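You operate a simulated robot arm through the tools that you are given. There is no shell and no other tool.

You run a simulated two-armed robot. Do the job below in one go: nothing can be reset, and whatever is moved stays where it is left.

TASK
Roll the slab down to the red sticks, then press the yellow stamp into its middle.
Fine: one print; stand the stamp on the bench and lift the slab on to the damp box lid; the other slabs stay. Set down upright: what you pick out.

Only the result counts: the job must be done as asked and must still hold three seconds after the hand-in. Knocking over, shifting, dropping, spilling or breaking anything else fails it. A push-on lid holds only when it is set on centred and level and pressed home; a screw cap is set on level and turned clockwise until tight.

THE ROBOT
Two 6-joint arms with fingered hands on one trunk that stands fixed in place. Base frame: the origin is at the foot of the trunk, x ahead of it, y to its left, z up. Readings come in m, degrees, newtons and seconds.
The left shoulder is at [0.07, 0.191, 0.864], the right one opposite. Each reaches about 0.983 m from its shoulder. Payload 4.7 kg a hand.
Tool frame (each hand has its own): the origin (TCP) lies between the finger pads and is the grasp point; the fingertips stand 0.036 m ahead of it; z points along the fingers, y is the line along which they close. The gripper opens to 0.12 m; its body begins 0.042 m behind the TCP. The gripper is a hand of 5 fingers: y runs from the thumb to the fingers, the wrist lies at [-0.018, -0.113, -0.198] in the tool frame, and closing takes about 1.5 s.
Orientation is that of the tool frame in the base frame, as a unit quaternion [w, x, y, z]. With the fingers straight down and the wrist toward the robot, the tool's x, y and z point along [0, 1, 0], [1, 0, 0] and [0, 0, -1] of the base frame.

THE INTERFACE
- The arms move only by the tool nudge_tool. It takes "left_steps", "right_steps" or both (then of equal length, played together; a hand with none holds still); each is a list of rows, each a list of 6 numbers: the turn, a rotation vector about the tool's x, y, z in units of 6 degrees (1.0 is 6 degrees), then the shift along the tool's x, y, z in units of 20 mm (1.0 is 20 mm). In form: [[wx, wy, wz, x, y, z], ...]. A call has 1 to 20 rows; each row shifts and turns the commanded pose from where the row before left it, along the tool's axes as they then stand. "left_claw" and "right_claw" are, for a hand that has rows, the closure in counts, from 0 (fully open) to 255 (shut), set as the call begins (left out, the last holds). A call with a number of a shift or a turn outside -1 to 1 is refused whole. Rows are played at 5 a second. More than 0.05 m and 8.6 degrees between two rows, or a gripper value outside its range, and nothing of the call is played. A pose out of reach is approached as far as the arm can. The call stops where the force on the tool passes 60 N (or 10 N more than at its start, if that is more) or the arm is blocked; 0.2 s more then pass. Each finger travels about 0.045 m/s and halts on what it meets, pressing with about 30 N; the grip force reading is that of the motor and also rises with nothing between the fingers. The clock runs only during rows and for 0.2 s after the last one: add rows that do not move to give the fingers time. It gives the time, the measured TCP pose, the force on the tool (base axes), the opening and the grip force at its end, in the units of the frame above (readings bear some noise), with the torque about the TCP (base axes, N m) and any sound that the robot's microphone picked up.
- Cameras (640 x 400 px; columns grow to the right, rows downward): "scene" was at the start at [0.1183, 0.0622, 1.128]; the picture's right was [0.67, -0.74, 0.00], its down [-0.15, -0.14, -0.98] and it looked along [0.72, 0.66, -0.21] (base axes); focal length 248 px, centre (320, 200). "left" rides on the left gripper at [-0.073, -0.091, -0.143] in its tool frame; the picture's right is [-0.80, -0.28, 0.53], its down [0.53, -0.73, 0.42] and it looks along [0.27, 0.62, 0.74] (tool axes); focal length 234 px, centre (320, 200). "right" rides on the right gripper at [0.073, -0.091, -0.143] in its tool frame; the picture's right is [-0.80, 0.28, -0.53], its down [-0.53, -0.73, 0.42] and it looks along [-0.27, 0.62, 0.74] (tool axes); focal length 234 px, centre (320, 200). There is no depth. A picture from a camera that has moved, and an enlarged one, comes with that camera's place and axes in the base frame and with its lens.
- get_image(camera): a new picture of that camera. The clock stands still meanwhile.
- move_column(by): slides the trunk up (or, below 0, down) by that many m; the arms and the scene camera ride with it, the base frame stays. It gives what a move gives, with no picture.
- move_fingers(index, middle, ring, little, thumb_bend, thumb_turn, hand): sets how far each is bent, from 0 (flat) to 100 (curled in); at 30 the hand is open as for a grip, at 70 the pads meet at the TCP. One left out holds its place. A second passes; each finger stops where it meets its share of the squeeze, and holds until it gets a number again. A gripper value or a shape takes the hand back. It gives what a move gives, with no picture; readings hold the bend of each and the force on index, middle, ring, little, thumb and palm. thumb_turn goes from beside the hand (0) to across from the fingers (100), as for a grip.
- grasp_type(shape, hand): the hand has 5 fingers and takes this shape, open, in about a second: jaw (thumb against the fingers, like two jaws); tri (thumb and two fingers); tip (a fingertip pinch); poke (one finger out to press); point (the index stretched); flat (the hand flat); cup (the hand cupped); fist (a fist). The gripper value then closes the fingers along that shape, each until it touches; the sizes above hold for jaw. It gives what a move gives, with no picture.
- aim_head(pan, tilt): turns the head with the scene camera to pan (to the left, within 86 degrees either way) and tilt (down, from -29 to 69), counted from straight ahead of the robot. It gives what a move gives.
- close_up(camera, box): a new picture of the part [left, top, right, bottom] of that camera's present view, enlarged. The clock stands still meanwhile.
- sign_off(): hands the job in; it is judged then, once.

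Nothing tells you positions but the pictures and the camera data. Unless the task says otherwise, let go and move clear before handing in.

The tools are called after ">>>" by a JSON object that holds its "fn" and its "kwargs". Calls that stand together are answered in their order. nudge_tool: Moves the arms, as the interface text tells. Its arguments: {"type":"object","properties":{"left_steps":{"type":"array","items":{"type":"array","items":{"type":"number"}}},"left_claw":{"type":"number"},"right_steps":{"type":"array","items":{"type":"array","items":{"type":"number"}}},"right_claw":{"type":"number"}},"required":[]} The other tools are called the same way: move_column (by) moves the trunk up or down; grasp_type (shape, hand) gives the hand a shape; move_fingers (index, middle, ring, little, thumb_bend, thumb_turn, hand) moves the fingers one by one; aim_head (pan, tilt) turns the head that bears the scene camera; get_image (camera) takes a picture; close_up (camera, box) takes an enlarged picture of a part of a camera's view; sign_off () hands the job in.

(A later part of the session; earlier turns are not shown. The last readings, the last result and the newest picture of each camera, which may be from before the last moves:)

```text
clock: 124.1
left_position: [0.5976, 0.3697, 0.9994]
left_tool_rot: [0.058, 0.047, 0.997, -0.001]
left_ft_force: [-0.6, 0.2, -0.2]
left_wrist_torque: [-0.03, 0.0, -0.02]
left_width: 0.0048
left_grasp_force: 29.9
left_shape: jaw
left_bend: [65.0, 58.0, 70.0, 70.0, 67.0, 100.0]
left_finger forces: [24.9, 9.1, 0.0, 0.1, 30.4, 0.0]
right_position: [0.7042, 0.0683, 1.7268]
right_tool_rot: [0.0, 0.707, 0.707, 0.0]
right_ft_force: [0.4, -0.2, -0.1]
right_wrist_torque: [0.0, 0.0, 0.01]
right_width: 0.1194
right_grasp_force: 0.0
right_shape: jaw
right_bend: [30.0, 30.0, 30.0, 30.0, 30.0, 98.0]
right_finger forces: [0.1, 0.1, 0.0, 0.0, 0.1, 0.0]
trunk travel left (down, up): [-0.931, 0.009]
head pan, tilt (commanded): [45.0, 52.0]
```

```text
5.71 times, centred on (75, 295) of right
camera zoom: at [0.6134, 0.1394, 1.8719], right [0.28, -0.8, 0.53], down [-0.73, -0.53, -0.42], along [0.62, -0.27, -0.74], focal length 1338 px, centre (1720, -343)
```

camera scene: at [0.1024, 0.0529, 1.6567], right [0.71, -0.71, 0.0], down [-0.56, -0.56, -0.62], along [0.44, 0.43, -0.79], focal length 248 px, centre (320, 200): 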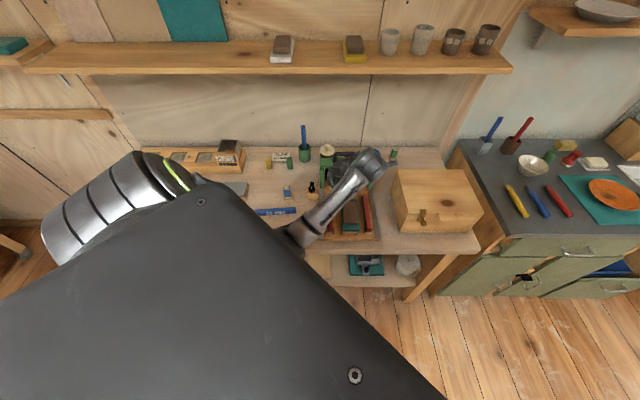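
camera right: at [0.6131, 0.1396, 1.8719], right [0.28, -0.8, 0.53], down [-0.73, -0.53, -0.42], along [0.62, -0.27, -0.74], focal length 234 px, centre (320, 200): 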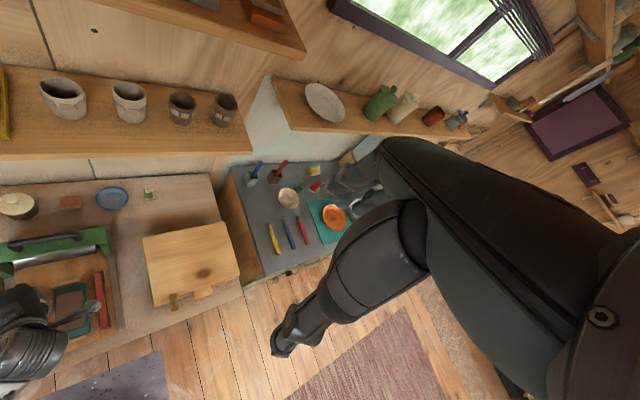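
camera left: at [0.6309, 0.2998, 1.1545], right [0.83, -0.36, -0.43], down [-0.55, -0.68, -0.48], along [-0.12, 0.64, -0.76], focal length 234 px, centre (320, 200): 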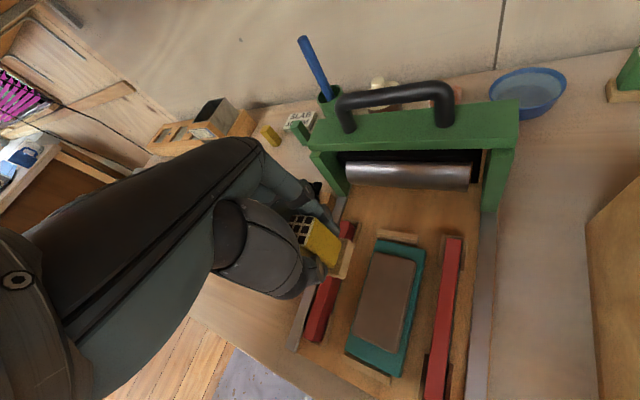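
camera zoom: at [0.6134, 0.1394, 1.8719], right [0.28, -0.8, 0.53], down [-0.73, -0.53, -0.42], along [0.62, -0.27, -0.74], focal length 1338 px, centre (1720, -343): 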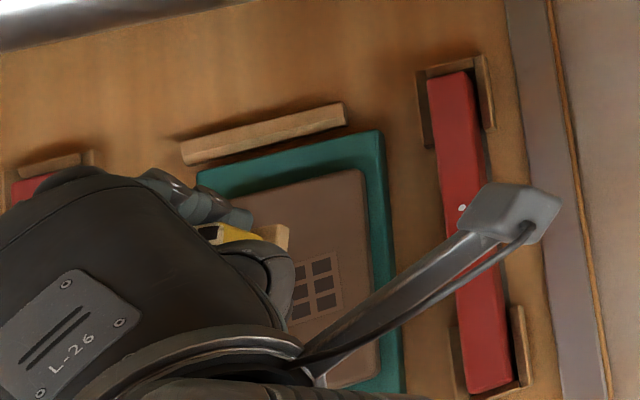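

A clear 3×3 print sits in the slab's middle. Carrying the stamp back to its original spot on the bench.

>>> {"fn": "nudge_tool", "kwargs": {"left_steps": [[0, 0, 0, 0.4537, 0.9447, -0.0489], [0, 0, 0, 0.4537, 0.9447, -0.0489], [0, 0, 0, 0.4537, 0.9447, -0.0489], [0, 0, 0, 0.4537, 0.9447, -0.0489], [0, 0, 0, 0.4537, 0.9447, -0.0489], [0, 0, 0, 0.4537, 0.9447, -0.0489], [0, 0, 0, 0.4537, 0.9447, -0.0489], [0, 0, 0, 0.4537, 0.9447, -0.0489], [0, 0, 0, 0.4537, 0.9447, -0.0489], [0, 0, 0, 0.4537, 0.9447, -0.0489], [0, 0, 0, 0.4537, 0.9447, -0.0489], [0, 0, 0, 0.4537, 0.9447, -0.0489], [0, 0, 0, 0.4537, 0.9447, -0.0489], [0, 0, 0, 0.4537, 0.9447, -0.0489], [0, 0, 0, 0.4537, 0.9447, -0.0489], [0, 0, 0, 0.4537, 0.9447, -0.0489], [0, 0, 0, 0.4537, 0.9447, -0.0489], [0, 0, 0, 0.4537, 0.9447, -0.0489], [0, 0, 0, 0.4537, 0.9447, -0.0489], [0, 0, 0, 0, 0, 0]]}}

>>> {"fn": "close_up", "kwargs": {"camera": "scene", "box": [230, 110, 310, 200]}}

>>> {"fn": "get_image", "kwargs": {"camera": "left"}}

>>> {"fn": "close_up", "kwargs": {"camera": "scene", "box": [320, 165, 380, 240]}}

```text
clock: 128.3
left_position: [0.4574, 0.7427, 0.9985]
left_tool_rot: [0.058, 0.047, 0.997, -0.002]
left_ft_force: [0.5, -0.1, -0.7]
left_wrist_torque: [0.0, -0.01, 0.0]
left_width: 0.005
left_grasp_force: 29.7
left_shape: jaw
left_bend: [65.0, 58.0, 70.0, 70.0, 68.0, 100.0]
left_finger forces: [26.0, 9.9, 0.0, 0.0, 30.3, 0.0]
right_position: [0.7045, 0.0671, 1.7271]
right_tool_rot: [0.001, 0.707, 0.707, 0.0]
right_ft_force: [-0.3, -0.1, 0.3]
right_wrist_torque: [0.01, -0.02, -0.02]
right_width: 0.1197
right_grasp_force: 0.1
right_shape: jaw
right_bend: [30.0, 30.0, 30.0, 30.0, 30.0, 98.0]
right_finger forces: [0.0, 0.0, 0.0, 0.0, 0.0, 0.0]
trunk travel left (down, up): [-0.931, 0.009]
head pan, tilt (commanded): [45.0, 52.0]
```

```text
4.44 times, centred on (270, 155) of scene
camera zoom: at [0.1028, 0.0526, 1.6567], right [0.71, -0.71, 0.0], down [-0.56, -0.56, -0.62], along [0.44, 0.44, -0.79], focal length 1102 px, centre (542, 400)
```

zoom: 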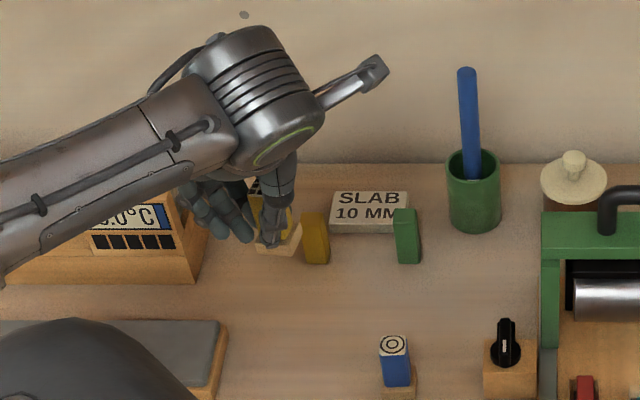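

```text
taken
camera left: at [0.5028, 0.6469, 1.1477], right [0.83, -0.36, -0.43], down [-0.55, -0.68, -0.48], along [-0.12, 0.64, -0.76], focal length 234 px, centre (320, 200)
```

left: 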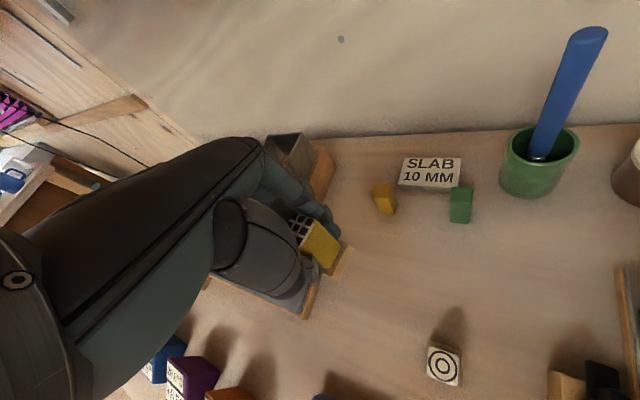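

```text
5.33 times, centred on (350, 202) of scene
camera zoom: at [0.1028, 0.0526, 1.6567], right [0.71, -0.71, 0.0], down [-0.56, -0.56, -0.62], along [0.44, 0.44, -0.79], focal length 1322 px, centre (160, 187)
```

zoom: 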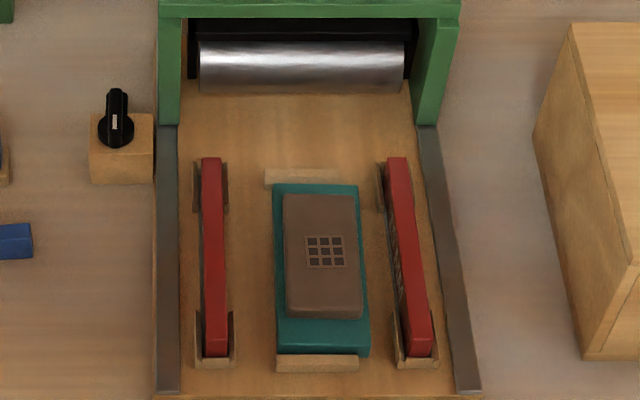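

Print is centred. Lowering the stamp onto the bench.

>>> {"fn": "nudge_tool", "kwargs": {"left_steps": [[0, 0, 0, 0.1137, -0.0034, 0.9924], [0, 0, 0, 0.1137, -0.0034, 0.9924], [0, 0, 0, 0.1137, -0.0034, 0.9924], [0, 0, 0, 0.1137, -0.0034, 0.9924], [0, 0, 0, 0.1137, -0.0034, 0.9924], [0, 0, 0, 0.1137, -0.0034, 0.9924], [0, 0, 0, 0.0568, -0.0017, 0.4962], [0, 0, 0, 0.0228, -0.0007, 0.1985], [0, 0, 0, 0.0228, -0.0007, 0.1985], [0, 0, 0, 0, 0, 0]]}}

>>> {"fn": "close_up", "kwargs": {"camera": "scene", "box": [235, 130, 305, 205]}}

>>> {"fn": "close_up", "kwargs": {"camera": "left", "box": [250, 160, 410, 320]}}

```text
clock: 130.5
left_position: [0.457, 0.7408, 0.8616]
left_tool_rot: [0.057, 0.046, 0.997, -0.002]
left_ft_force: [0.0, 0.6, -0.4]
left_wrist_torque: [0.0, -0.03, -0.03]
left_width: 0.0046
left_grasp_force: 30.5
left_shape: jaw
left_bend: [65.0, 58.0, 70.0, 70.0, 68.0, 100.0]
left_finger forces: [26.0, 9.8, 0.0, 0.0, 30.2, 0.1]
right_position: [0.7042, 0.0684, 1.7279]
right_tool_rot: [0.0, 0.707, 0.707, 0.0]
right_ft_force: [0.0, -0.2, -0.2]
right_wrist_torque: [0.03, -0.03, 0.03]
right_width: 0.12
right_grasp_force: 0.0
right_shape: jaw
right_bend: [30.0, 30.0, 30.0, 30.0, 30.0, 98.0]
right_finger forces: [0.0, 0.0, 0.0, 0.0, 0.0, 0.1]
trunk travel left (down, up): [-0.931, 0.009]
head pan, tilt (commanded): [45.0, 52.0]
```

```text
5.33 times, centred on (270, 168) of scene
camera zoom: at [0.1026, 0.0528, 1.6567], right [0.71, -0.71, 0.0], down [-0.56, -0.56, -0.62], along [0.44, 0.43, -0.79], focal length 1322 px, centre (587, 373)
```

zoom: 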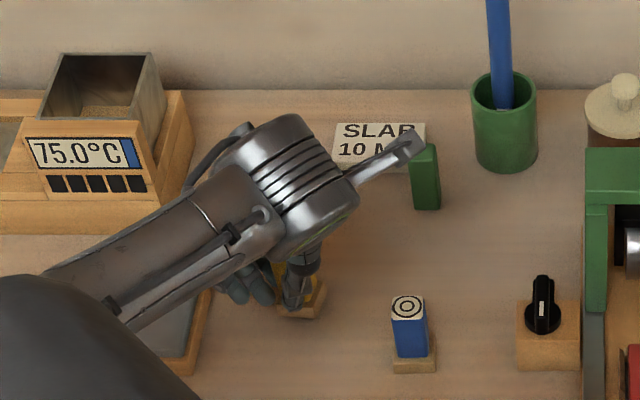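

```text
2.50 times, centred on (330, 240) of left
camera zoom: at [0.5021, 0.6455, 1.0113], right [0.83, -0.36, -0.43], down [-0.55, -0.68, -0.48], along [-0.12, 0.64, -0.76], focal length 585 px, centre (295, 100)
```

zoom: 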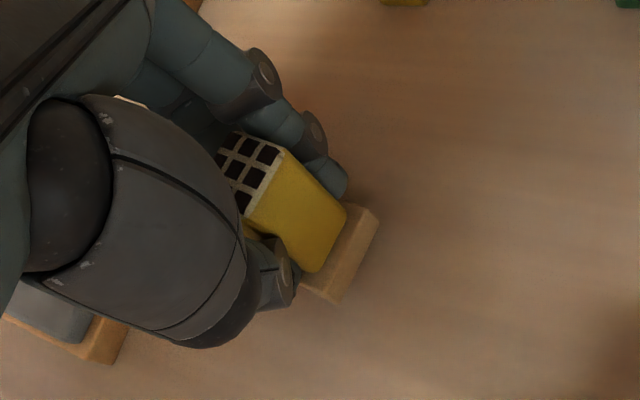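

>>> {"fn": "nudge_tool", "kwargs": {"left_steps": [[0, 0, 0, 0.0228, -0.0007, 0.1985], [0, 0, 0, 0.0114, -0.0003, 0.0992], [0, 0, 0, 0.0057, 0, 0.0496], [0, 0, 0, 0, 0, 0]]}}

>>> {"fn": "close_up", "kwargs": {"camera": "left", "box": [250, 160, 410, 320]}}

```text
clock: 131.5
left_position: [0.4567, 0.7431, 0.8538]
left_tool_rot: [0.057, 0.047, 0.997, -0.001]
left_ft_force: [0.5, 0.8, -1.2]
left_wrist_torque: [0.02, 0.0, 0.0]
left_width: 0.0051
left_grasp_force: 30.0
left_shape: jaw
left_bend: [65.0, 58.0, 70.0, 70.0, 68.0, 100.0]
left_finger forces: [26.0, 9.8, 0.0, 0.0, 30.1, 0.0]
right_position: [0.7041, 0.0674, 1.7281]
right_tool_rot: [-0.001, 0.706, 0.708, 0.0]
right_ft_force: [0.3, 0.5, 0.6]
right_wrist_torque: [-0.01, 0.01, -0.01]
right_width: 0.1196
right_grasp_force: 0.0
right_shape: jaw
right_bend: [30.0, 30.0, 30.0, 30.0, 30.0, 98.0]
right_finger forces: [0.1, 0.1, 0.1, 0.0, 0.0, 0.0]
trunk travel left (down, up): [-0.931, 0.009]
head pan, tilt (commanded): [45.0, 52.0]
```

```text
2.50 times, centred on (330, 240) of left
camera zoom: at [0.5028, 0.6458, 1.0038], right [0.83, -0.36, -0.43], down [-0.55, -0.68, -0.49], along [-0.12, 0.64, -0.76], focal length 585 px, centre (295, 100)
```

zoom: 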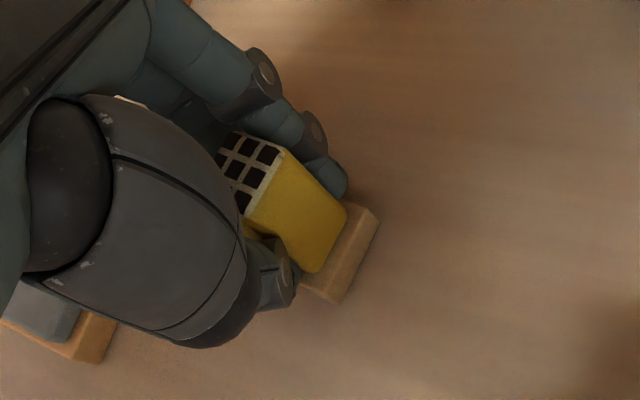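

>>> {"fn": "nudge_tool", "kwargs": {"left_steps": [[0, 0, 0, 0.0057, 0, 0.0496], [0, 0, 0, 0.0057, 0, 0.0496], [0, 0, 0, 0.0057, 0, 0.0496], [0, 0, 0, 0, 0, 0]]}}

```text
clock: 132.5
left_position: [0.4577, 0.7427, 0.852]
left_tool_rot: [0.058, 0.048, 0.997, -0.001]
left_ft_force: [0.2, -0.8, 4.7]
left_wrist_torque: [0.1, 0.0, 0.01]
left_width: 0.0049
left_grasp_force: 29.7
left_shape: jaw
left_bend: [65.0, 58.0, 70.0, 70.0, 68.0, 100.0]
left_finger forces: [26.1, 11.5, 0.1, 0.1, 31.2, 0.1]
right_position: [0.7037, 0.0664, 1.7281]
right_tool_rot: [0.0, 0.707, 0.707, 0.0]
right_ft_force: [-0.9, 0.5, 0.1]
right_wrist_torque: [0.0, -0.02, -0.02]
right_width: 0.1199
right_grasp_force: 0.1
right_shape: jaw
right_bend: [30.0, 30.0, 30.0, 30.0, 30.0, 98.0]
right_finger forces: [0.0, 0.0, 0.1, 0.0, 0.0, 0.0]
trunk travel left (down, up): [-0.931, 0.009]
head pan, tilt (commanded): [45.0, 52.0]
```

Contact with the bench (4.7 N). One more mm to level it, then opening gently.

>>> {"fn": "nudge_tool", "kwargs": {"left_steps": [[0, 0, 0, 0.0057, 0, 0.0496], [0, 0, 0, 0, 0, 0]]}}

>>> {"fn": "move_fingers", "kwargs": {"hand": "left", "index": 58, "middle": 53, "ring": 60, "little": 60, "thumb_bend": 61}}

>>> {"fn": "close_up", "kwargs": {"camera": "left", "box": [250, 160, 410, 320]}}

>>> {"fn": "close_up", "kwargs": {"camera": "scene", "box": [235, 130, 305, 205]}}

```text
clock: 133.1
left_position: [0.457, 0.7425, 0.853]
left_tool_rot: [0.059, 0.047, 0.997, 0.0]
left_ft_force: [-0.4, -0.8, 10.6]
left_wrist_torque: [0.29, -0.04, 0.01]
left_width: 0.0052
left_grasp_force: 29.4
left_shape: jaw
left_bend: [65.0, 58.0, 70.0, 70.0, 68.0, 100.0]
left_finger forces: [26.2, 14.8, 0.0, 0.0, 32.3, 0.0]
right_position: [0.7038, 0.066, 1.7282]
right_tool_rot: [0.0, 0.707, 0.707, 0.0]
right_ft_force: [-0.2, 0.4, 0.1]
right_wrist_torque: [0.01, 0.02, 0.01]
right_width: 0.1199
right_grasp_force: 0.0
right_shape: jaw
right_bend: [30.0, 30.0, 30.0, 30.0, 30.0, 98.0]
right_finger forces: [0.0, 0.1, 0.0, 0.1, 0.0, 0.0]
trunk travel left (down, up): [-0.931, 0.009]
head pan, tilt (commanded): [45.0, 52.0]
```

```text
clock: 134.1
left_position: [0.4568, 0.7406, 0.8522]
left_tool_rot: [0.058, 0.047, 0.997, 0.0]
left_ft_force: [-0.2, -1.1, 13.0]
left_wrist_torque: [0.32, 0.03, 0.03]
left_width: 0.0357
left_grasp_force: 7.1
left_shape: fingers
left_bend: [57.0, 56.0, 60.0, 60.0, 61.0, 100.0]
left_finger forces: [0.0, 14.5, 0.0, 0.1, 0.1, 0.1]
right_position: [0.7027, 0.0654, 1.728]
right_tool_rot: [0.0, 0.707, 0.707, 0.001]
right_ft_force: [0.1, -0.3, -0.2]
right_wrist_torque: [0.03, 0.03, 0.01]
right_width: 0.1196
right_grasp_force: 0.1
right_shape: jaw
right_bend: [30.0, 30.0, 30.0, 30.0, 30.0, 98.0]
right_finger forces: [0.1, 0.0, 0.0, 0.1, 0.0, 0.0]
trunk travel left (down, up): [-0.931, 0.009]
head pan, tilt (commanded): [45.0, 52.0]
```

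```text
2.50 times, centred on (330, 240) of left
camera zoom: at [0.5019, 0.6448, 1.0019], right [0.83, -0.36, -0.43], down [-0.55, -0.68, -0.49], along [-0.12, 0.64, -0.76], focal length 585 px, centre (295, 100)
```

zoom: 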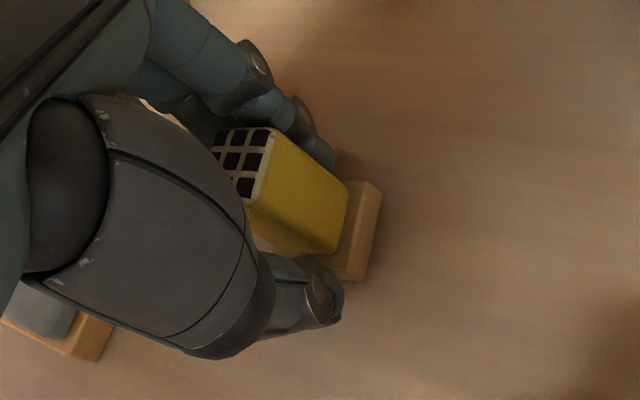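

```text
5.33 times, centred on (270, 168) of scene
camera zoom: at [0.1011, 0.05, 1.6569], right [0.71, -0.71, 0.0], down [-0.56, -0.56, -0.62], along [0.44, 0.44, -0.79], focal length 1322 px, centre (587, 373)
```

zoom: 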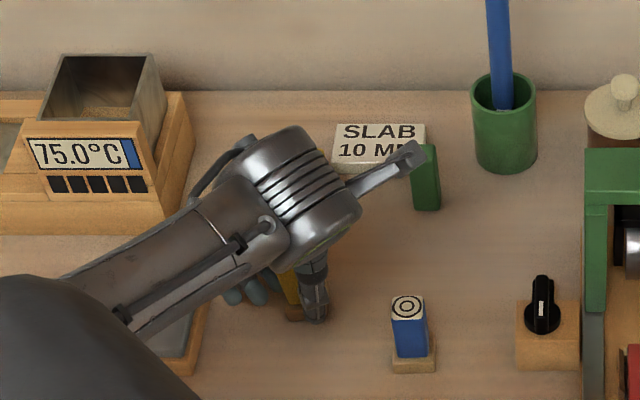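

The stamp stands free; the middle fingertip is only pressing down on its foot. Raising slightly, then opening fully.

>>> {"fn": "nudge_tool", "kwargs": {"left_steps": [[0, 0, 0, -0.0228, 0.0007, -0.1985], [0, 0, 0, -0.0228, 0.0007, -0.1985], [0, 0, 0, 0, 0, 0]]}}

>>> {"fn": "close_up", "kwargs": {"camera": "left", "box": [250, 160, 410, 320]}}

```text
clock: 134.9
left_position: [0.457, 0.7425, 0.8571]
left_tool_rot: [0.058, 0.047, 0.997, -0.002]
left_ft_force: [0.1, 0.1, -0.2]
left_wrist_torque: [0.01, -0.01, -0.01]
left_width: 0.0363
left_grasp_force: 0.0
left_shape: fingers
left_bend: [57.0, 53.0, 60.0, 60.0, 61.0, 100.0]
left_finger forces: [0.1, 0.1, 0.0, 0.0, 0.0, 0.1]
right_position: [0.7041, 0.0663, 1.7268]
right_tool_rot: [0.0, 0.707, 0.707, 0.0]
right_ft_force: [-0.4, -0.1, 0.1]
right_wrist_torque: [0.01, 0.0, 0.0]
right_width: 0.1196
right_grasp_force: 0.1
right_shape: jaw
right_bend: [30.0, 30.0, 30.0, 30.0, 30.0, 98.0]
right_finger forces: [0.1, 0.0, 0.0, 0.1, 0.1, 0.0]
trunk travel left (down, up): [-0.931, 0.009]
head pan, tilt (commanded): [45.0, 52.0]
```

```text
2.50 times, centred on (330, 240) of left
camera zoom: at [0.5024, 0.6455, 1.0076], right [0.83, -0.36, -0.43], down [-0.55, -0.68, -0.48], along [-0.12, 0.64, -0.76], focal length 585 px, centre (295, 100)
```

zoom: 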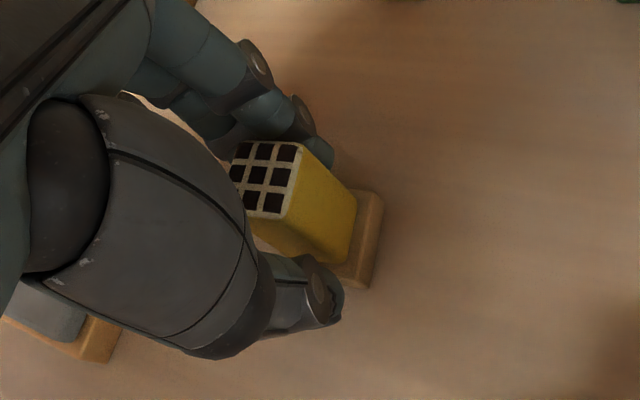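

>>> {"fn": "move_fingers", "kwargs": {"hand": "left", "index": 48, "middle": 47, "ring": 50, "little": 50, "thumb_bend": 48}}

>>> {"fn": "nudge_tool", "kwargs": {"left_steps": [[0, 0, 0, -0.0568, 0.0017, -0.4962], [0, 0, 0, -0.1137, 0.0034, -0.9924], [0, 0, 0, -0.1137, 0.0034, -0.9924], [0, 0, 0, -0.1137, 0.0034, -0.9924], [0, 0, 0, -0.1137, 0.0034, -0.9924], [0, 0, 0, -0.1137, 0.0034, -0.9924], [0, 0, 0, -0.1137, 0.0034, -0.9924], [0, 0, 0, -0.1137, 0.0034, -0.9924], [0, 0, 0, 0, 0, 0]]}}

>>> {"fn": "close_up", "kwargs": {"camera": "scene", "box": [235, 130, 305, 205]}}

>>> {"fn": "get_image", "kwargs": {"camera": "left"}}

```text
clock: 135.9
left_position: [0.4585, 0.7415, 0.8593]
left_tool_rot: [0.057, 0.047, 0.997, -0.002]
left_ft_force: [-0.2, 1.3, 0.5]
left_wrist_torque: [-0.02, 0.0, 0.0]
left_width: 0.0683
left_grasp_force: 0.0
left_shape: fingers
left_bend: [48.0, 47.0, 50.0, 50.0, 48.0, 100.0]
left_finger forces: [0.0, 0.1, 0.1, 0.1, 0.0, 0.1]
right_position: [0.7054, 0.0691, 1.7268]
right_tool_rot: [0.0, 0.707, 0.707, -0.001]
right_ft_force: [0.5, 0.2, 0.9]
right_wrist_torque: [0.0, 0.02, -0.04]
right_width: 0.1197
right_grasp_force: 0.1
right_shape: jaw
right_bend: [30.0, 30.0, 30.0, 30.0, 30.0, 98.0]
right_finger forces: [0.0, 0.0, 0.0, 0.0, 0.0, 0.0]
trunk travel left (down, up): [-0.931, 0.009]
head pan, tilt (commanded): [45.0, 52.0]
```

```text
clock: 137.9
left_position: [0.4575, 0.7408, 1.009]
left_tool_rot: [0.057, 0.047, 0.997, -0.001]
left_ft_force: [-1.1, 0.0, -0.4]
left_wrist_torque: [0.0, 0.01, 0.02]
left_width: 0.0683
left_grasp_force: 0.1
left_shape: fingers
left_bend: [48.0, 47.0, 50.0, 50.0, 48.0, 100.0]
left_finger forces: [0.1, 0.0, 0.0, 0.0, 0.0, 0.1]
right_position: [0.7047, 0.0678, 1.7279]
right_tool_rot: [-0.001, 0.707, 0.707, 0.0]
right_ft_force: [0.1, 0.3, -0.1]
right_wrist_torque: [-0.02, 0.02, 0.0]
right_width: 0.1198
right_grasp_force: 0.1
right_shape: jaw
right_bend: [30.0, 30.0, 30.0, 30.0, 30.0, 98.0]
right_finger forces: [0.0, 0.1, 0.0, 0.0, 0.0, 0.0]
trunk travel left (down, up): [-0.931, 0.009]
head pan, tilt (commanded): [45.0, 52.0]
```

```text
5.33 times, centred on (270, 168) of scene
camera zoom: at [0.1026, 0.0528, 1.6567], right [0.71, -0.71, 0.0], down [-0.56, -0.56, -0.62], along [0.44, 0.44, -0.79], focal length 1322 px, centre (587, 373)
```

zoom: 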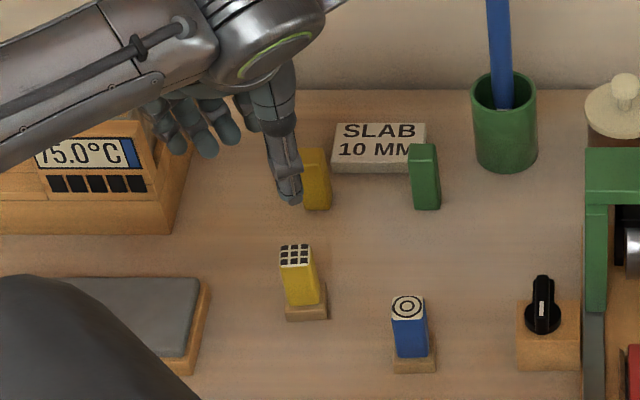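

```text
taken
camera left: at [0.5032, 0.6459, 1.1578], right [0.83, -0.36, -0.43], down [-0.55, -0.68, -0.48], along [-0.12, 0.64, -0.76], focal length 234 px, centre (320, 200)
```

left: 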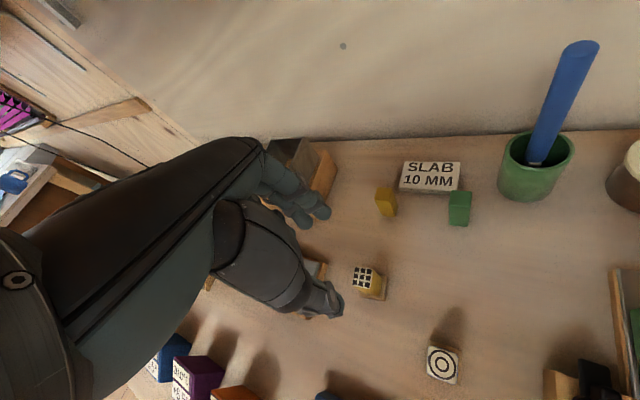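

The stamp stands upright on the bench. Next, the slab: I'll restore the hand to straight-down, square to the slab, and bring it above the slab to grip it by its two short ends.

>>> {"fn": "nudge_tool", "kwargs": {"left_steps": [[0, 0.55, 0, 0, 0, 0], [0, 0.55, 0, 0, 0, 0], [0, 0, 0.985, 0, 0, 0], [0, 0, 0.985, 0, 0, 0], [0, 0, 0.985, 0, 0, 0], [0, 0, 0.985, 0, 0, 0], [0, 0, 0.985, 0, 0, 0], [0, 0, 0.985, 0, 0, 0], [0, 0, 0.985, 0, 0, 0], [0, 0, 0, 0, 0, 0]], "left_claw": 0}}

>>> {"fn": "nudge_tool", "kwargs": {"left_steps": [[0, 0, 0, -0.5, -0.9325, 0], [0, 0, 0, -0.5, -0.9325, 0], [0, 0, 0, -0.5, -0.9325, 0], [0, 0, 0, -0.5, -0.9325, 0], [0, 0, 0, -0.5, -0.9325, 0], [0, 0, 0, -0.5, -0.9325, 0], [0, 0, 0, -0.5, -0.9325, 0], [0, 0, 0, -0.5, -0.9325, 0], [0, 0, 0, 0, 0, 0]]}}

>>> {"fn": "get_image", "kwargs": {"camera": "scene"}}

```text
clock: 140.1
left_position: [0.4557, 0.7426, 1.0084]
left_tool_rot: [0.0, 0.397, 0.918, 0.001]
left_ft_force: [0.5, 0.3, 0.5]
left_wrist_torque: [0.01, -0.02, 0.01]
left_width: 0.1196
left_grasp_force: 0.1
left_shape: jaw
left_bend: [30.0, 30.0, 30.0, 30.0, 30.0, 98.0]
left_finger forces: [0.1, 0.0, 0.0, 0.1, 0.1, 0.1]
right_position: [0.7049, 0.0686, 1.7271]
right_tool_rot: [0.0, 0.707, 0.707, 0.0]
right_ft_force: [-0.6, 0.3, 0.4]
right_wrist_torque: [-0.03, -0.01, 0.0]
right_width: 0.1199
right_grasp_force: 0.0
right_shape: jaw
right_bend: [30.0, 30.0, 30.0, 30.0, 30.0, 98.0]
right_finger forces: [0.1, 0.1, 0.0, 0.1, 0.0, 0.0]
trunk travel left (down, up): [-0.931, 0.009]
head pan, tilt (commanded): [45.0, 52.0]
```

```text
clock: 142.1
left_position: [0.4033, 0.5816, 1.0062]
left_tool_rot: [-0.001, 0.396, 0.918, 0.001]
left_ft_force: [0.8, -0.3, 0.0]
left_wrist_torque: [0.02, 0.0, 0.01]
left_width: 0.1198
left_grasp_force: 0.1
left_shape: jaw
left_bend: [30.0, 30.0, 30.0, 30.0, 30.0, 98.0]
left_finger forces: [0.1, 0.0, 0.1, 0.0, 0.0, 0.0]
right_position: [0.7053, 0.0682, 1.7277]
right_tool_rot: [0.0, 0.707, 0.707, 0.0]
right_ft_force: [0.2, 0.4, -1.2]
right_wrist_torque: [0.0, 0.01, 0.01]
right_width: 0.1194
right_grasp_force: 0.0
right_shape: jaw
right_bend: [30.0, 30.0, 30.0, 30.0, 30.0, 98.0]
right_finger forces: [0.0, 0.1, 0.0, 0.1, 0.0, 0.1]
trunk travel left (down, up): [-0.931, 0.009]
head pan, tilt (commanded): [45.0, 52.0]
```

```text
taken
camera scene: at [0.1026, 0.0529, 1.6567], right [0.71, -0.71, 0.0], down [-0.56, -0.56, -0.62], along [0.44, 0.43, -0.79], focal length 248 px, centre (320, 200)
```

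scene: 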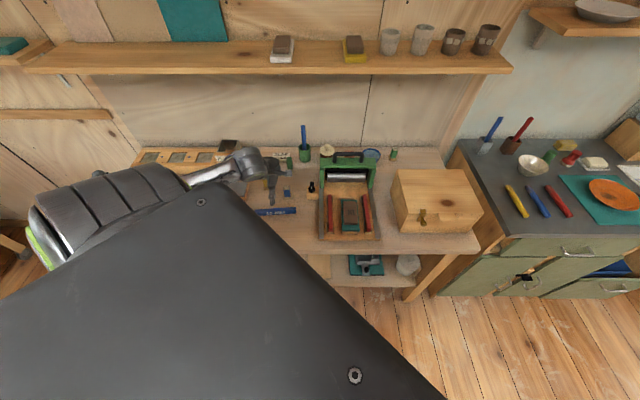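

Measuring the slab's exact outline while the view is clear.

>>> {"fn": "close_up", "kwargs": {"camera": "scene", "box": [336, 192, 364, 240]}}

>>> {"fn": "close_up", "kwargs": {"camera": "scene", "box": [336, 194, 364, 212]}}

>>> {"fn": "close_up", "kwargs": {"camera": "scene", "box": [336, 212, 364, 238]}}

```text
8.33 times, centred on (350, 216) of scene
camera zoom: at [0.1026, 0.0529, 1.6567], right [0.71, -0.71, 0.0], down [-0.56, -0.56, -0.62], along [0.44, 0.43, -0.79], focal length 2066 px, centre (70, 67)
```

zoom: 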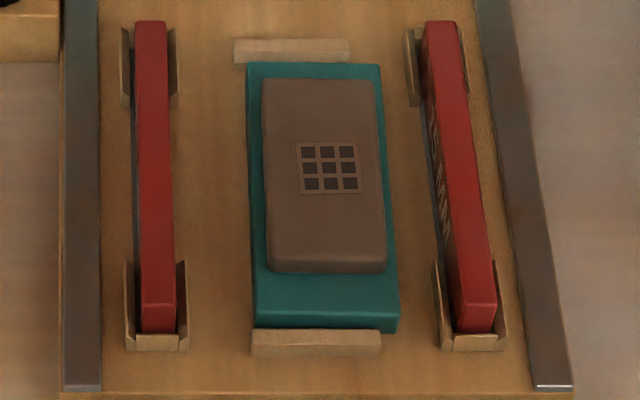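

```text
16.00 times, centred on (350, 203) of scene
camera zoom: at [0.1026, 0.0529, 1.6567], right [0.71, -0.71, 0.0], down [-0.56, -0.56, -0.62], along [0.44, 0.43, -0.79], focal length 3966 px, centre (-160, 152)
```

zoom: 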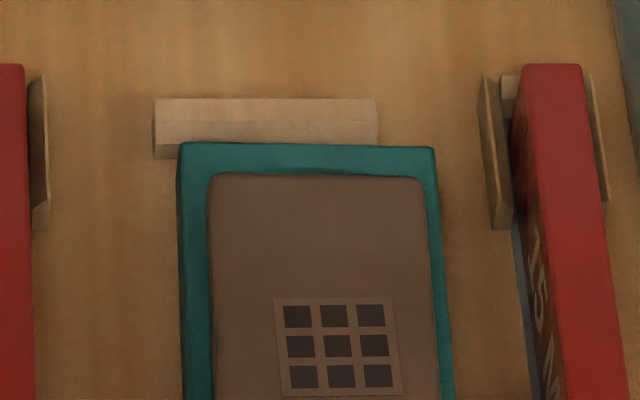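

```text
15.38 times, centred on (350, 225) of scene
camera zoom: at [0.1026, 0.0529, 1.6567], right [0.71, -0.71, 0.0], down [-0.56, -0.56, -0.62], along [0.44, 0.43, -0.79], focal length 3813 px, centre (-142, -185)
```

zoom: 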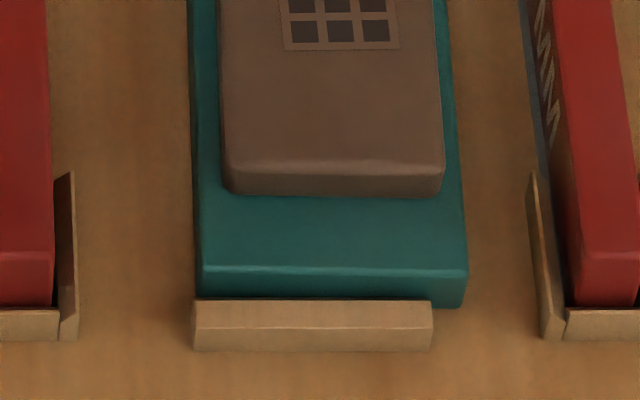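

Slab: centre bench (0.687, 0.158), 105×55 mm, print centred. Moving the open hand above it.

>>> {"fn": "nudge_tool", "kwargs": {"left_steps": [[0, 0, 0, -0.937, 0, 0], [0, 0, 0, -0.937, 0, 0], [0, 0, 0, -0.937, 0, 0], [0, 0, 0, -0.937, 0, 0], [0, 0, 0, -0.937, 0, 0], [0, 0, 0, -0.937, 0, 0], [0, 0, 0, -0.937, 0, 0], [0, 0, 0, -0.937, 0, 0], [0, 0, 0, -0.937, 0, 0], [0, 0, 0, -0.937, 0, 0], [0, 0, 0, -0.937, 0, 0], [0, 0, 0, -0.937, 0, 0], [0, 0, 0, -0.937, 0, 0], [0, 0, 0, -0.937, 0, 0], [0, 0, 0, -0.937, 0, 0], [0, 0, 0, 0, 0, 0]]}}

>>> {"fn": "move_fingers", "kwargs": {"hand": "left", "index": 24, "middle": 24, "ring": 24, "little": 18, "thumb_bend": 24, "thumb_turn": 100}}

>>> {"fn": "nudge_tool", "kwargs": {"left_steps": [[0, 0, 0, 0, 0, 1], [0, 0, 0, 0, 0, 1], [0, 0, 0, 0, 0, 1], [0, 0, 0, 0, 0, 0]]}}

>>> {"fn": "get_image", "kwargs": {"camera": "left"}}

>>> {"fn": "close_up", "kwargs": {"camera": "right", "box": [10, 240, 120, 340]}}

```text
clock: 145.5
left_position: [0.5945, 0.3765, 1.0052]
left_tool_rot: [0.0, 0.396, 0.918, 0.002]
left_ft_force: [0.0, 0.6, -0.1]
left_wrist_torque: [0.01, 0.01, 0.05]
left_width: 0.1196
left_grasp_force: 0.1
left_shape: jaw
left_bend: [30.0, 30.0, 30.0, 30.0, 30.0, 98.0]
left_finger forces: [0.1, 0.0, 0.0, 0.0, 0.0, 0.0]
right_position: [0.7049, 0.069, 1.7274]
right_tool_rot: [0.0, 0.707, 0.708, 0.001]
right_ft_force: [-0.3, 0.4, -1.1]
right_wrist_torque: [-0.02, -0.04, 0.01]
right_width: 0.1196
right_grasp_force: 0.0
right_shape: jaw
right_bend: [30.0, 30.0, 30.0, 30.0, 30.0, 98.0]
right_finger forces: [0.0, 0.0, 0.1, 0.1, 0.0, 0.0]
trunk travel left (down, up): [-0.931, 0.009]
head pan, tilt (commanded): [45.0, 52.0]
```

```text
clock: 146.5
left_position: [0.5954, 0.3775, 1.007]
left_tool_rot: [0.0, 0.396, 0.918, 0.001]
left_ft_force: [-0.3, 0.6, 0.0]
left_wrist_torque: [-0.02, 0.03, -0.01]
left_width: 0.1384
left_grasp_force: 0.0
left_shape: fingers
left_bend: [24.0, 24.0, 24.0, 18.0, 24.0, 97.0]
left_finger forces: [0.0, 0.0, 0.0, 0.1, 0.0, 0.1]
right_position: [0.7053, 0.0683, 1.7291]
right_tool_rot: [0.0, 0.707, 0.707, 0.0]
right_ft_force: [-0.3, -0.1, 0.5]
right_wrist_torque: [-0.04, -0.02, -0.02]
right_width: 0.1198
right_grasp_force: 0.1
right_shape: jaw
right_bend: [30.0, 30.0, 30.0, 30.0, 30.0, 98.0]
right_finger forces: [0.0, 0.0, 0.0, 0.0, 0.1, 0.0]
trunk travel left (down, up): [-0.931, 0.009]
head pan, tilt (commanded): [45.0, 52.0]
```

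```text
clock: 147.5
left_position: [0.5968, 0.3779, 0.9478]
left_tool_rot: [-0.001, 0.397, 0.918, 0.001]
left_ft_force: [-0.8, 0.2, 0.0]
left_wrist_torque: [0.0, 0.03, -0.01]
left_width: 0.1387
left_grasp_force: 0.0
left_shape: fingers
left_bend: [24.0, 24.0, 24.0, 18.0, 24.0, 97.0]
left_finger forces: [0.0, 0.1, 0.0, 0.0, 0.1, 0.0]
right_position: [0.7052, 0.0688, 1.7275]
right_tool_rot: [0.0, 0.707, 0.707, 0.0]
right_ft_force: [-0.6, 0.5, 0.5]
right_wrist_torque: [0.01, -0.02, -0.02]
right_width: 0.1194
right_grasp_force: 0.1
right_shape: jaw
right_bend: [30.0, 30.0, 30.0, 30.0, 30.0, 98.0]
right_finger forces: [0.1, 0.0, 0.1, 0.0, 0.0, 0.0]
trunk travel left (down, up): [-0.931, 0.009]
head pan, tilt (commanded): [45.0, 52.0]
```

```text
taken
camera left: at [0.5789, 0.2625, 1.0897], right [0.35, -0.78, -0.53], down [-0.9, -0.11, -0.43], along [0.27, 0.62, -0.74], focal length 234 px, centre (320, 200)
```

left: 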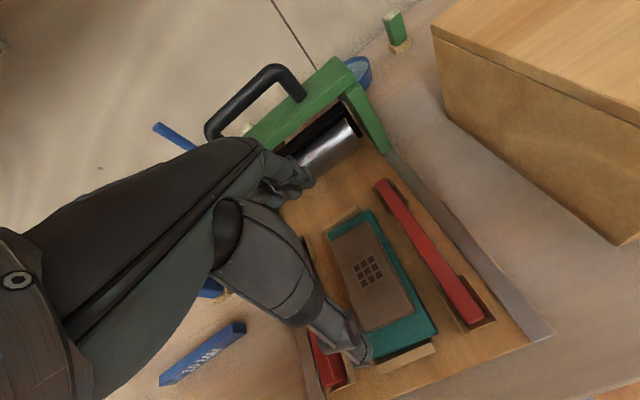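

```text
4.00 times, centred on (65, 290) of right
camera zoom: at [0.6134, 0.1392, 1.8719], right [0.28, -0.8, 0.52], down [-0.73, -0.53, -0.42], along [0.62, -0.27, -0.74], focal length 937 px, centre (1340, -160)
```

zoom: 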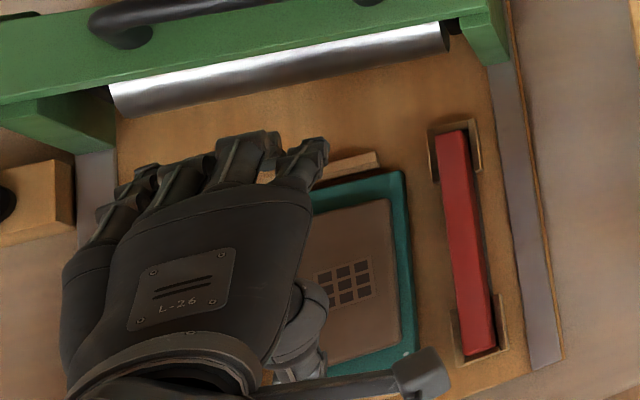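

From the right camera: index and middle sit ±9 mm about the tool centre with the thumb opposite. I'll grip with thumb, index and middle, curling ring and little away, and centre on the slab.

>>> {"fn": "move_fingers", "kwargs": {"hand": "left", "ring": 100, "little": 100, "index": 24, "middle": 24, "thumb_bend": 24}}

>>> {"fn": "nudge_tool", "kwargs": {"left_steps": [[0, 0, 0, -0.175, -0.055, 0], [0, 0, 0, 0, 0, 0.5], [0, 0, 0, 0, 0, 0.5], [0, 0, 0, 0, 0, 0.5], [0, 0, 0, 0, 0, 0]]}}

>>> {"fn": "get_image", "kwargs": {"camera": "left"}}

>>> {"fn": "close_up", "kwargs": {"camera": "right", "box": [10, 240, 120, 340]}}

>>> {"fn": "close_up", "kwargs": {"camera": "left", "box": [270, 150, 450, 370]}}

```text
clock: 148.5
left_position: [0.5972, 0.3783, 0.9479]
left_tool_rot: [-0.001, 0.397, 0.918, 0.001]
left_ft_force: [0.2, -0.1, 0.7]
left_wrist_torque: [-0.03, -0.05, 0.03]
left_width: 0.1385
left_grasp_force: 0.1
left_shape: fingers
left_bend: [24.0, 24.0, 100.0, 100.0, 24.0, 97.0]
left_finger forces: [0.1, 0.1, 0.0, 0.0, 0.1, 0.0]
right_position: [0.7055, 0.0679, 1.7277]
right_tool_rot: [0.0, 0.707, 0.707, 0.001]
right_ft_force: [0.6, -0.2, -0.2]
right_wrist_torque: [0.0, -0.02, 0.0]
right_width: 0.1195
right_grasp_force: 0.0
right_shape: jaw
right_bend: [30.0, 30.0, 30.0, 30.0, 30.0, 98.0]
right_finger forces: [0.0, 0.0, 0.0, 0.0, 0.1, 0.0]
trunk travel left (down, up): [-0.931, 0.009]
head pan, tilt (commanded): [45.0, 52.0]
```

```text
clock: 149.7
left_position: [0.5966, 0.3758, 0.9175]
left_tool_rot: [-0.001, 0.397, 0.918, 0.001]
left_ft_force: [0.6, -0.5, -0.5]
left_wrist_torque: [0.06, -0.01, -0.02]
left_width: 0.1386
left_grasp_force: 0.2
left_shape: fingers
left_bend: [24.0, 24.0, 100.0, 100.0, 24.0, 97.0]
left_finger forces: [0.0, 0.0, 0.0, 0.0, 0.0, 0.1]
right_position: [0.7035, 0.0672, 1.7277]
right_tool_rot: [0.0, 0.707, 0.707, 0.0]
right_ft_force: [-1.2, 0.5, -0.5]
right_wrist_torque: [0.03, -0.01, 0.0]
right_width: 0.1198
right_grasp_force: 0.1
right_shape: jaw
right_bend: [30.0, 30.0, 30.0, 30.0, 30.0, 98.0]
right_finger forces: [0.0, 0.0, 0.0, 0.0, 0.0, 0.1]
trunk travel left (down, up): [-0.931, 0.009]
head pan, tilt (commanded): [45.0, 52.0]
```

```text
taken
camera left: at [0.5792, 0.2593, 1.0589], right [0.35, -0.78, -0.53], down [-0.9, -0.11, -0.43], along [0.27, 0.62, -0.74], focal length 234 px, centre (320, 200)
```

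left: 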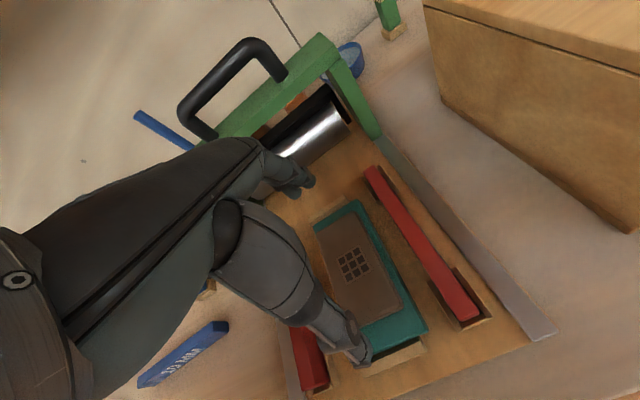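

```text
4.00 times, centred on (65, 290) of right
camera zoom: at [0.6134, 0.1392, 1.8719], right [0.28, -0.8, 0.52], down [-0.73, -0.53, -0.42], along [0.62, -0.27, -0.74], focal length 937 px, centre (1340, -160)
```

zoom: 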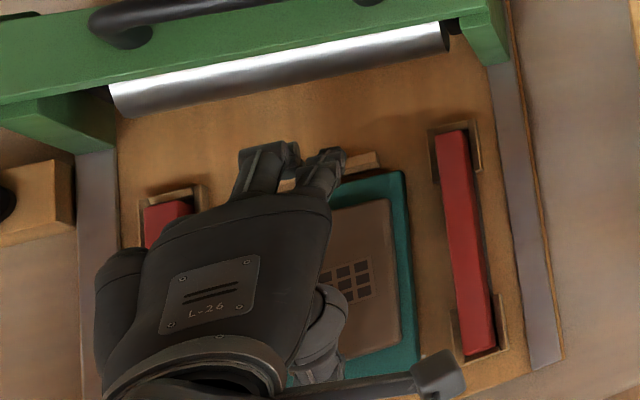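

```text
1.82 times, centred on (360, 260) of left
camera zoom: at [0.5792, 0.2593, 1.0589], right [0.35, -0.78, -0.53], down [-0.9, -0.11, -0.43], along [0.27, 0.62, -0.74], focal length 426 px, centre (247, 91)
```

zoom: 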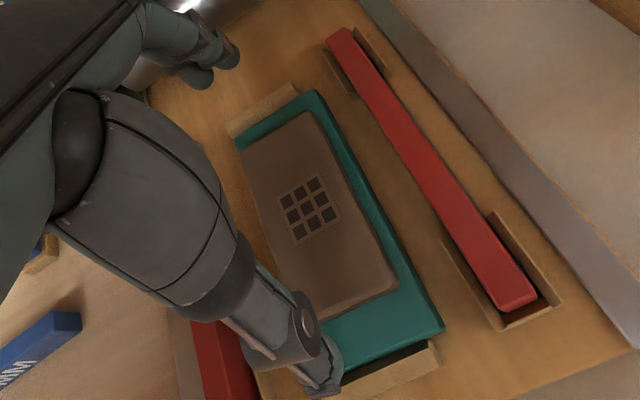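

Thumb sits beyond the slab's front end, index and middle beyond its back. Lowering carefully until the tips just touch the bat.

>>> {"fn": "nudge_tool", "kwargs": {"left_steps": [[0, 0, 0, 0, 0, 0.8], [0, 0, 0, 0, 0, 0.8], [0, 0, 0, 0, 0, 0.5], [0, 0, 0, 0, 0, 0.2], [0, 0, 0, 0, 0, 0]]}}

>>> {"fn": "close_up", "kwargs": {"camera": "left", "box": [270, 150, 450, 370]}}

>>> {"fn": "close_up", "kwargs": {"camera": "right", "box": [30, 250, 110, 330]}}

```text
clock: 150.9
left_position: [0.5981, 0.374, 0.872]
left_tool_rot: [-0.001, 0.396, 0.918, 0.002]
left_ft_force: [-0.6, -0.3, 0.4]
left_wrist_torque: [0.02, -0.02, 0.02]
left_width: 0.1384
left_grasp_force: 0.0
left_shape: fingers
left_bend: [24.0, 24.0, 100.0, 100.0, 24.0, 97.0]
left_finger forces: [0.0, 0.0, 0.0, 0.0, 0.0, 0.0]
right_position: [0.7042, 0.0678, 1.7277]
right_tool_rot: [0.001, 0.707, 0.707, 0.0]
right_ft_force: [-0.2, 0.9, -0.2]
right_wrist_torque: [0.01, 0.02, -0.03]
right_width: 0.1197
right_grasp_force: 0.1
right_shape: jaw
right_bend: [30.0, 30.0, 30.0, 30.0, 30.0, 98.0]
right_finger forces: [0.0, 0.1, 0.1, 0.0, 0.1, 0.0]
trunk travel left (down, up): [-0.931, 0.009]
head pan, tilt (commanded): [45.0, 52.0]
```

```text
1.82 times, centred on (360, 260) of left
camera zoom: at [0.5792, 0.2591, 1.0132], right [0.35, -0.78, -0.53], down [-0.9, -0.11, -0.43], along [0.27, 0.62, -0.74], focal length 426 px, centre (247, 91)
```

zoom: 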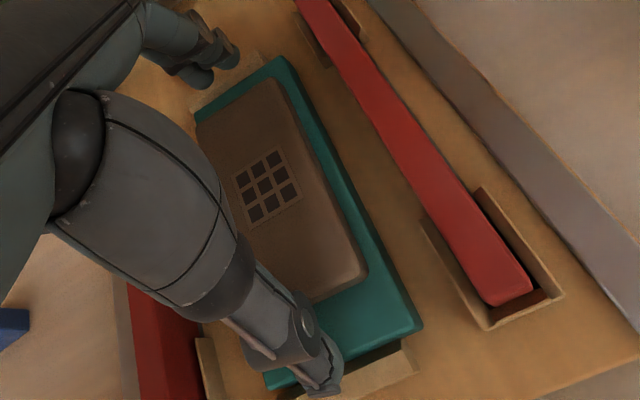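

```text
5.00 times, centred on (70, 290) of right
camera zoom: at [0.6134, 0.1392, 1.8719], right [0.28, -0.8, 0.52], down [-0.73, -0.53, -0.42], along [0.62, -0.27, -0.74], focal length 1171 px, centre (1570, -250)
```

zoom: 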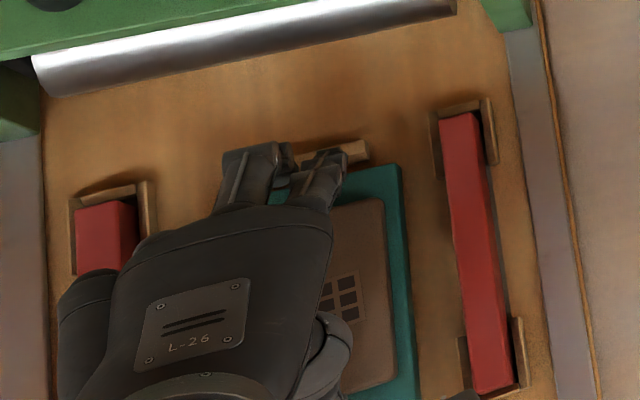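

>>> {"fn": "move_fingers", "kwargs": {"hand": "left", "index": 29, "middle": 29, "thumb_bend": 29}}

>>> {"fn": "nudge_tool", "kwargs": {"left_steps": [[0, 0, 0, 0, 0, 0.15], [0, 0, 0, 0, 0, 0.1], [0, 0, 0, 0, 0, 0]]}}

>>> {"fn": "close_up", "kwargs": {"camera": "left", "box": [270, 150, 450, 370]}}

>>> {"fn": "close_up", "kwargs": {"camera": "left", "box": [310, 300, 390, 370]}}

>>> {"fn": "close_up", "kwargs": {"camera": "left", "box": [290, 150, 370, 220]}}

```text
clock: 151.9
left_position: [0.5967, 0.3742, 0.8713]
left_tool_rot: [0.0, 0.396, 0.918, 0.001]
left_ft_force: [0.2, -0.1, 0.5]
left_wrist_torque: [-0.05, 0.0, 0.0]
left_width: 0.1285
left_grasp_force: 0.0
left_shape: fingers
left_bend: [28.0, 28.0, 100.0, 100.0, 28.0, 97.0]
left_finger forces: [0.1, 0.1, 0.1, 0.0, 0.0, 0.1]
right_position: [0.7055, 0.0679, 1.7271]
right_tool_rot: [0.001, 0.707, 0.707, 0.001]
right_ft_force: [-0.6, 0.2, 0.6]
right_wrist_torque: [0.01, -0.02, 0.0]
right_width: 0.1199
right_grasp_force: 0.1
right_shape: jaw
right_bend: [30.0, 30.0, 30.0, 30.0, 30.0, 98.0]
right_finger forces: [0.1, 0.0, 0.0, 0.0, 0.1, 0.0]
trunk travel left (down, up): [-0.931, 0.009]
head pan, tilt (commanded): [45.0, 52.0]
```

```text
clock: 152.7
left_position: [0.5971, 0.3745, 0.8649]
left_tool_rot: [0.0, 0.396, 0.918, 0.001]
left_ft_force: [0.2, 0.0, 0.8]
left_wrist_torque: [0.0, 0.02, -0.03]
left_width: 0.1284
left_grasp_force: 0.0
left_shape: fingers
left_bend: [28.0, 28.0, 100.0, 100.0, 28.0, 97.0]
left_finger forces: [0.0, 0.1, 0.0, 0.0, 0.1, 0.0]
right_position: [0.7059, 0.0679, 1.7285]
right_tool_rot: [0.0, 0.707, 0.707, 0.0]
right_ft_force: [0.2, -0.3, -0.4]
right_wrist_torque: [-0.02, -0.01, 0.02]
right_width: 0.1197
right_grasp_force: 0.1
right_shape: jaw
right_bend: [30.0, 30.0, 30.0, 30.0, 30.0, 98.0]
right_finger forces: [0.0, 0.0, 0.0, 0.0, 0.1, 0.0]
trunk travel left (down, up): [-0.931, 0.009]
head pan, tilt (commanded): [45.0, 52.0]
```

```text
1.82 times, centred on (360, 260) of left
camera zoom: at [0.579, 0.2592, 1.0078], right [0.35, -0.78, -0.53], down [-0.9, -0.11, -0.43], along [0.27, 0.62, -0.74], focal length 426 px, centre (247, 91)
```

zoom: 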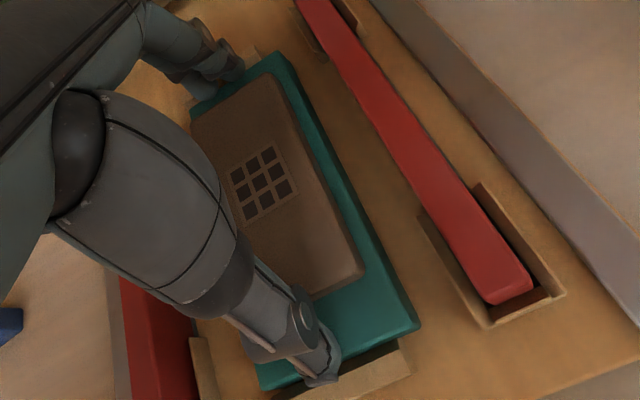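

```text
5.71 times, centred on (350, 335) of left
camera zoom: at [0.579, 0.2592, 1.0078], right [0.35, -0.78, -0.53], down [-0.9, -0.11, -0.43], along [0.27, 0.62, -0.74], focal length 1338 px, centre (149, -571)
```

zoom: 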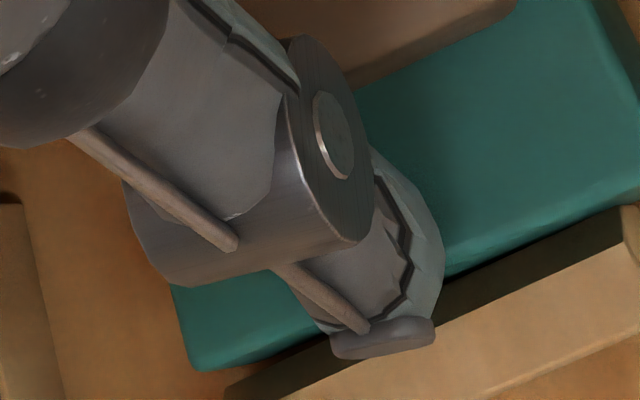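

```text
5.71 times, centred on (330, 185) of left
camera zoom: at [0.579, 0.2592, 1.0078], right [0.35, -0.78, -0.53], down [-0.9, -0.11, -0.43], along [0.27, 0.62, -0.74], focal length 1338 px, centre (263, 286)
```

zoom: 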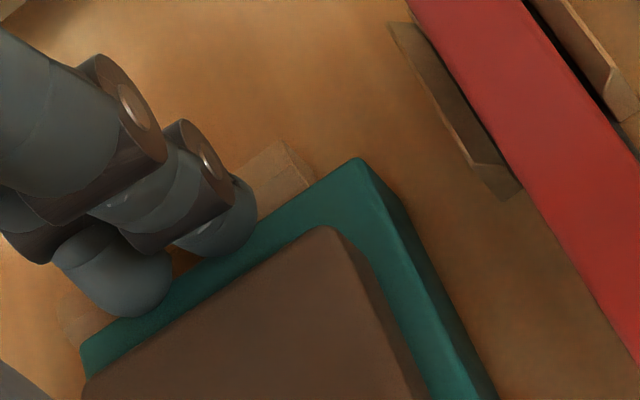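

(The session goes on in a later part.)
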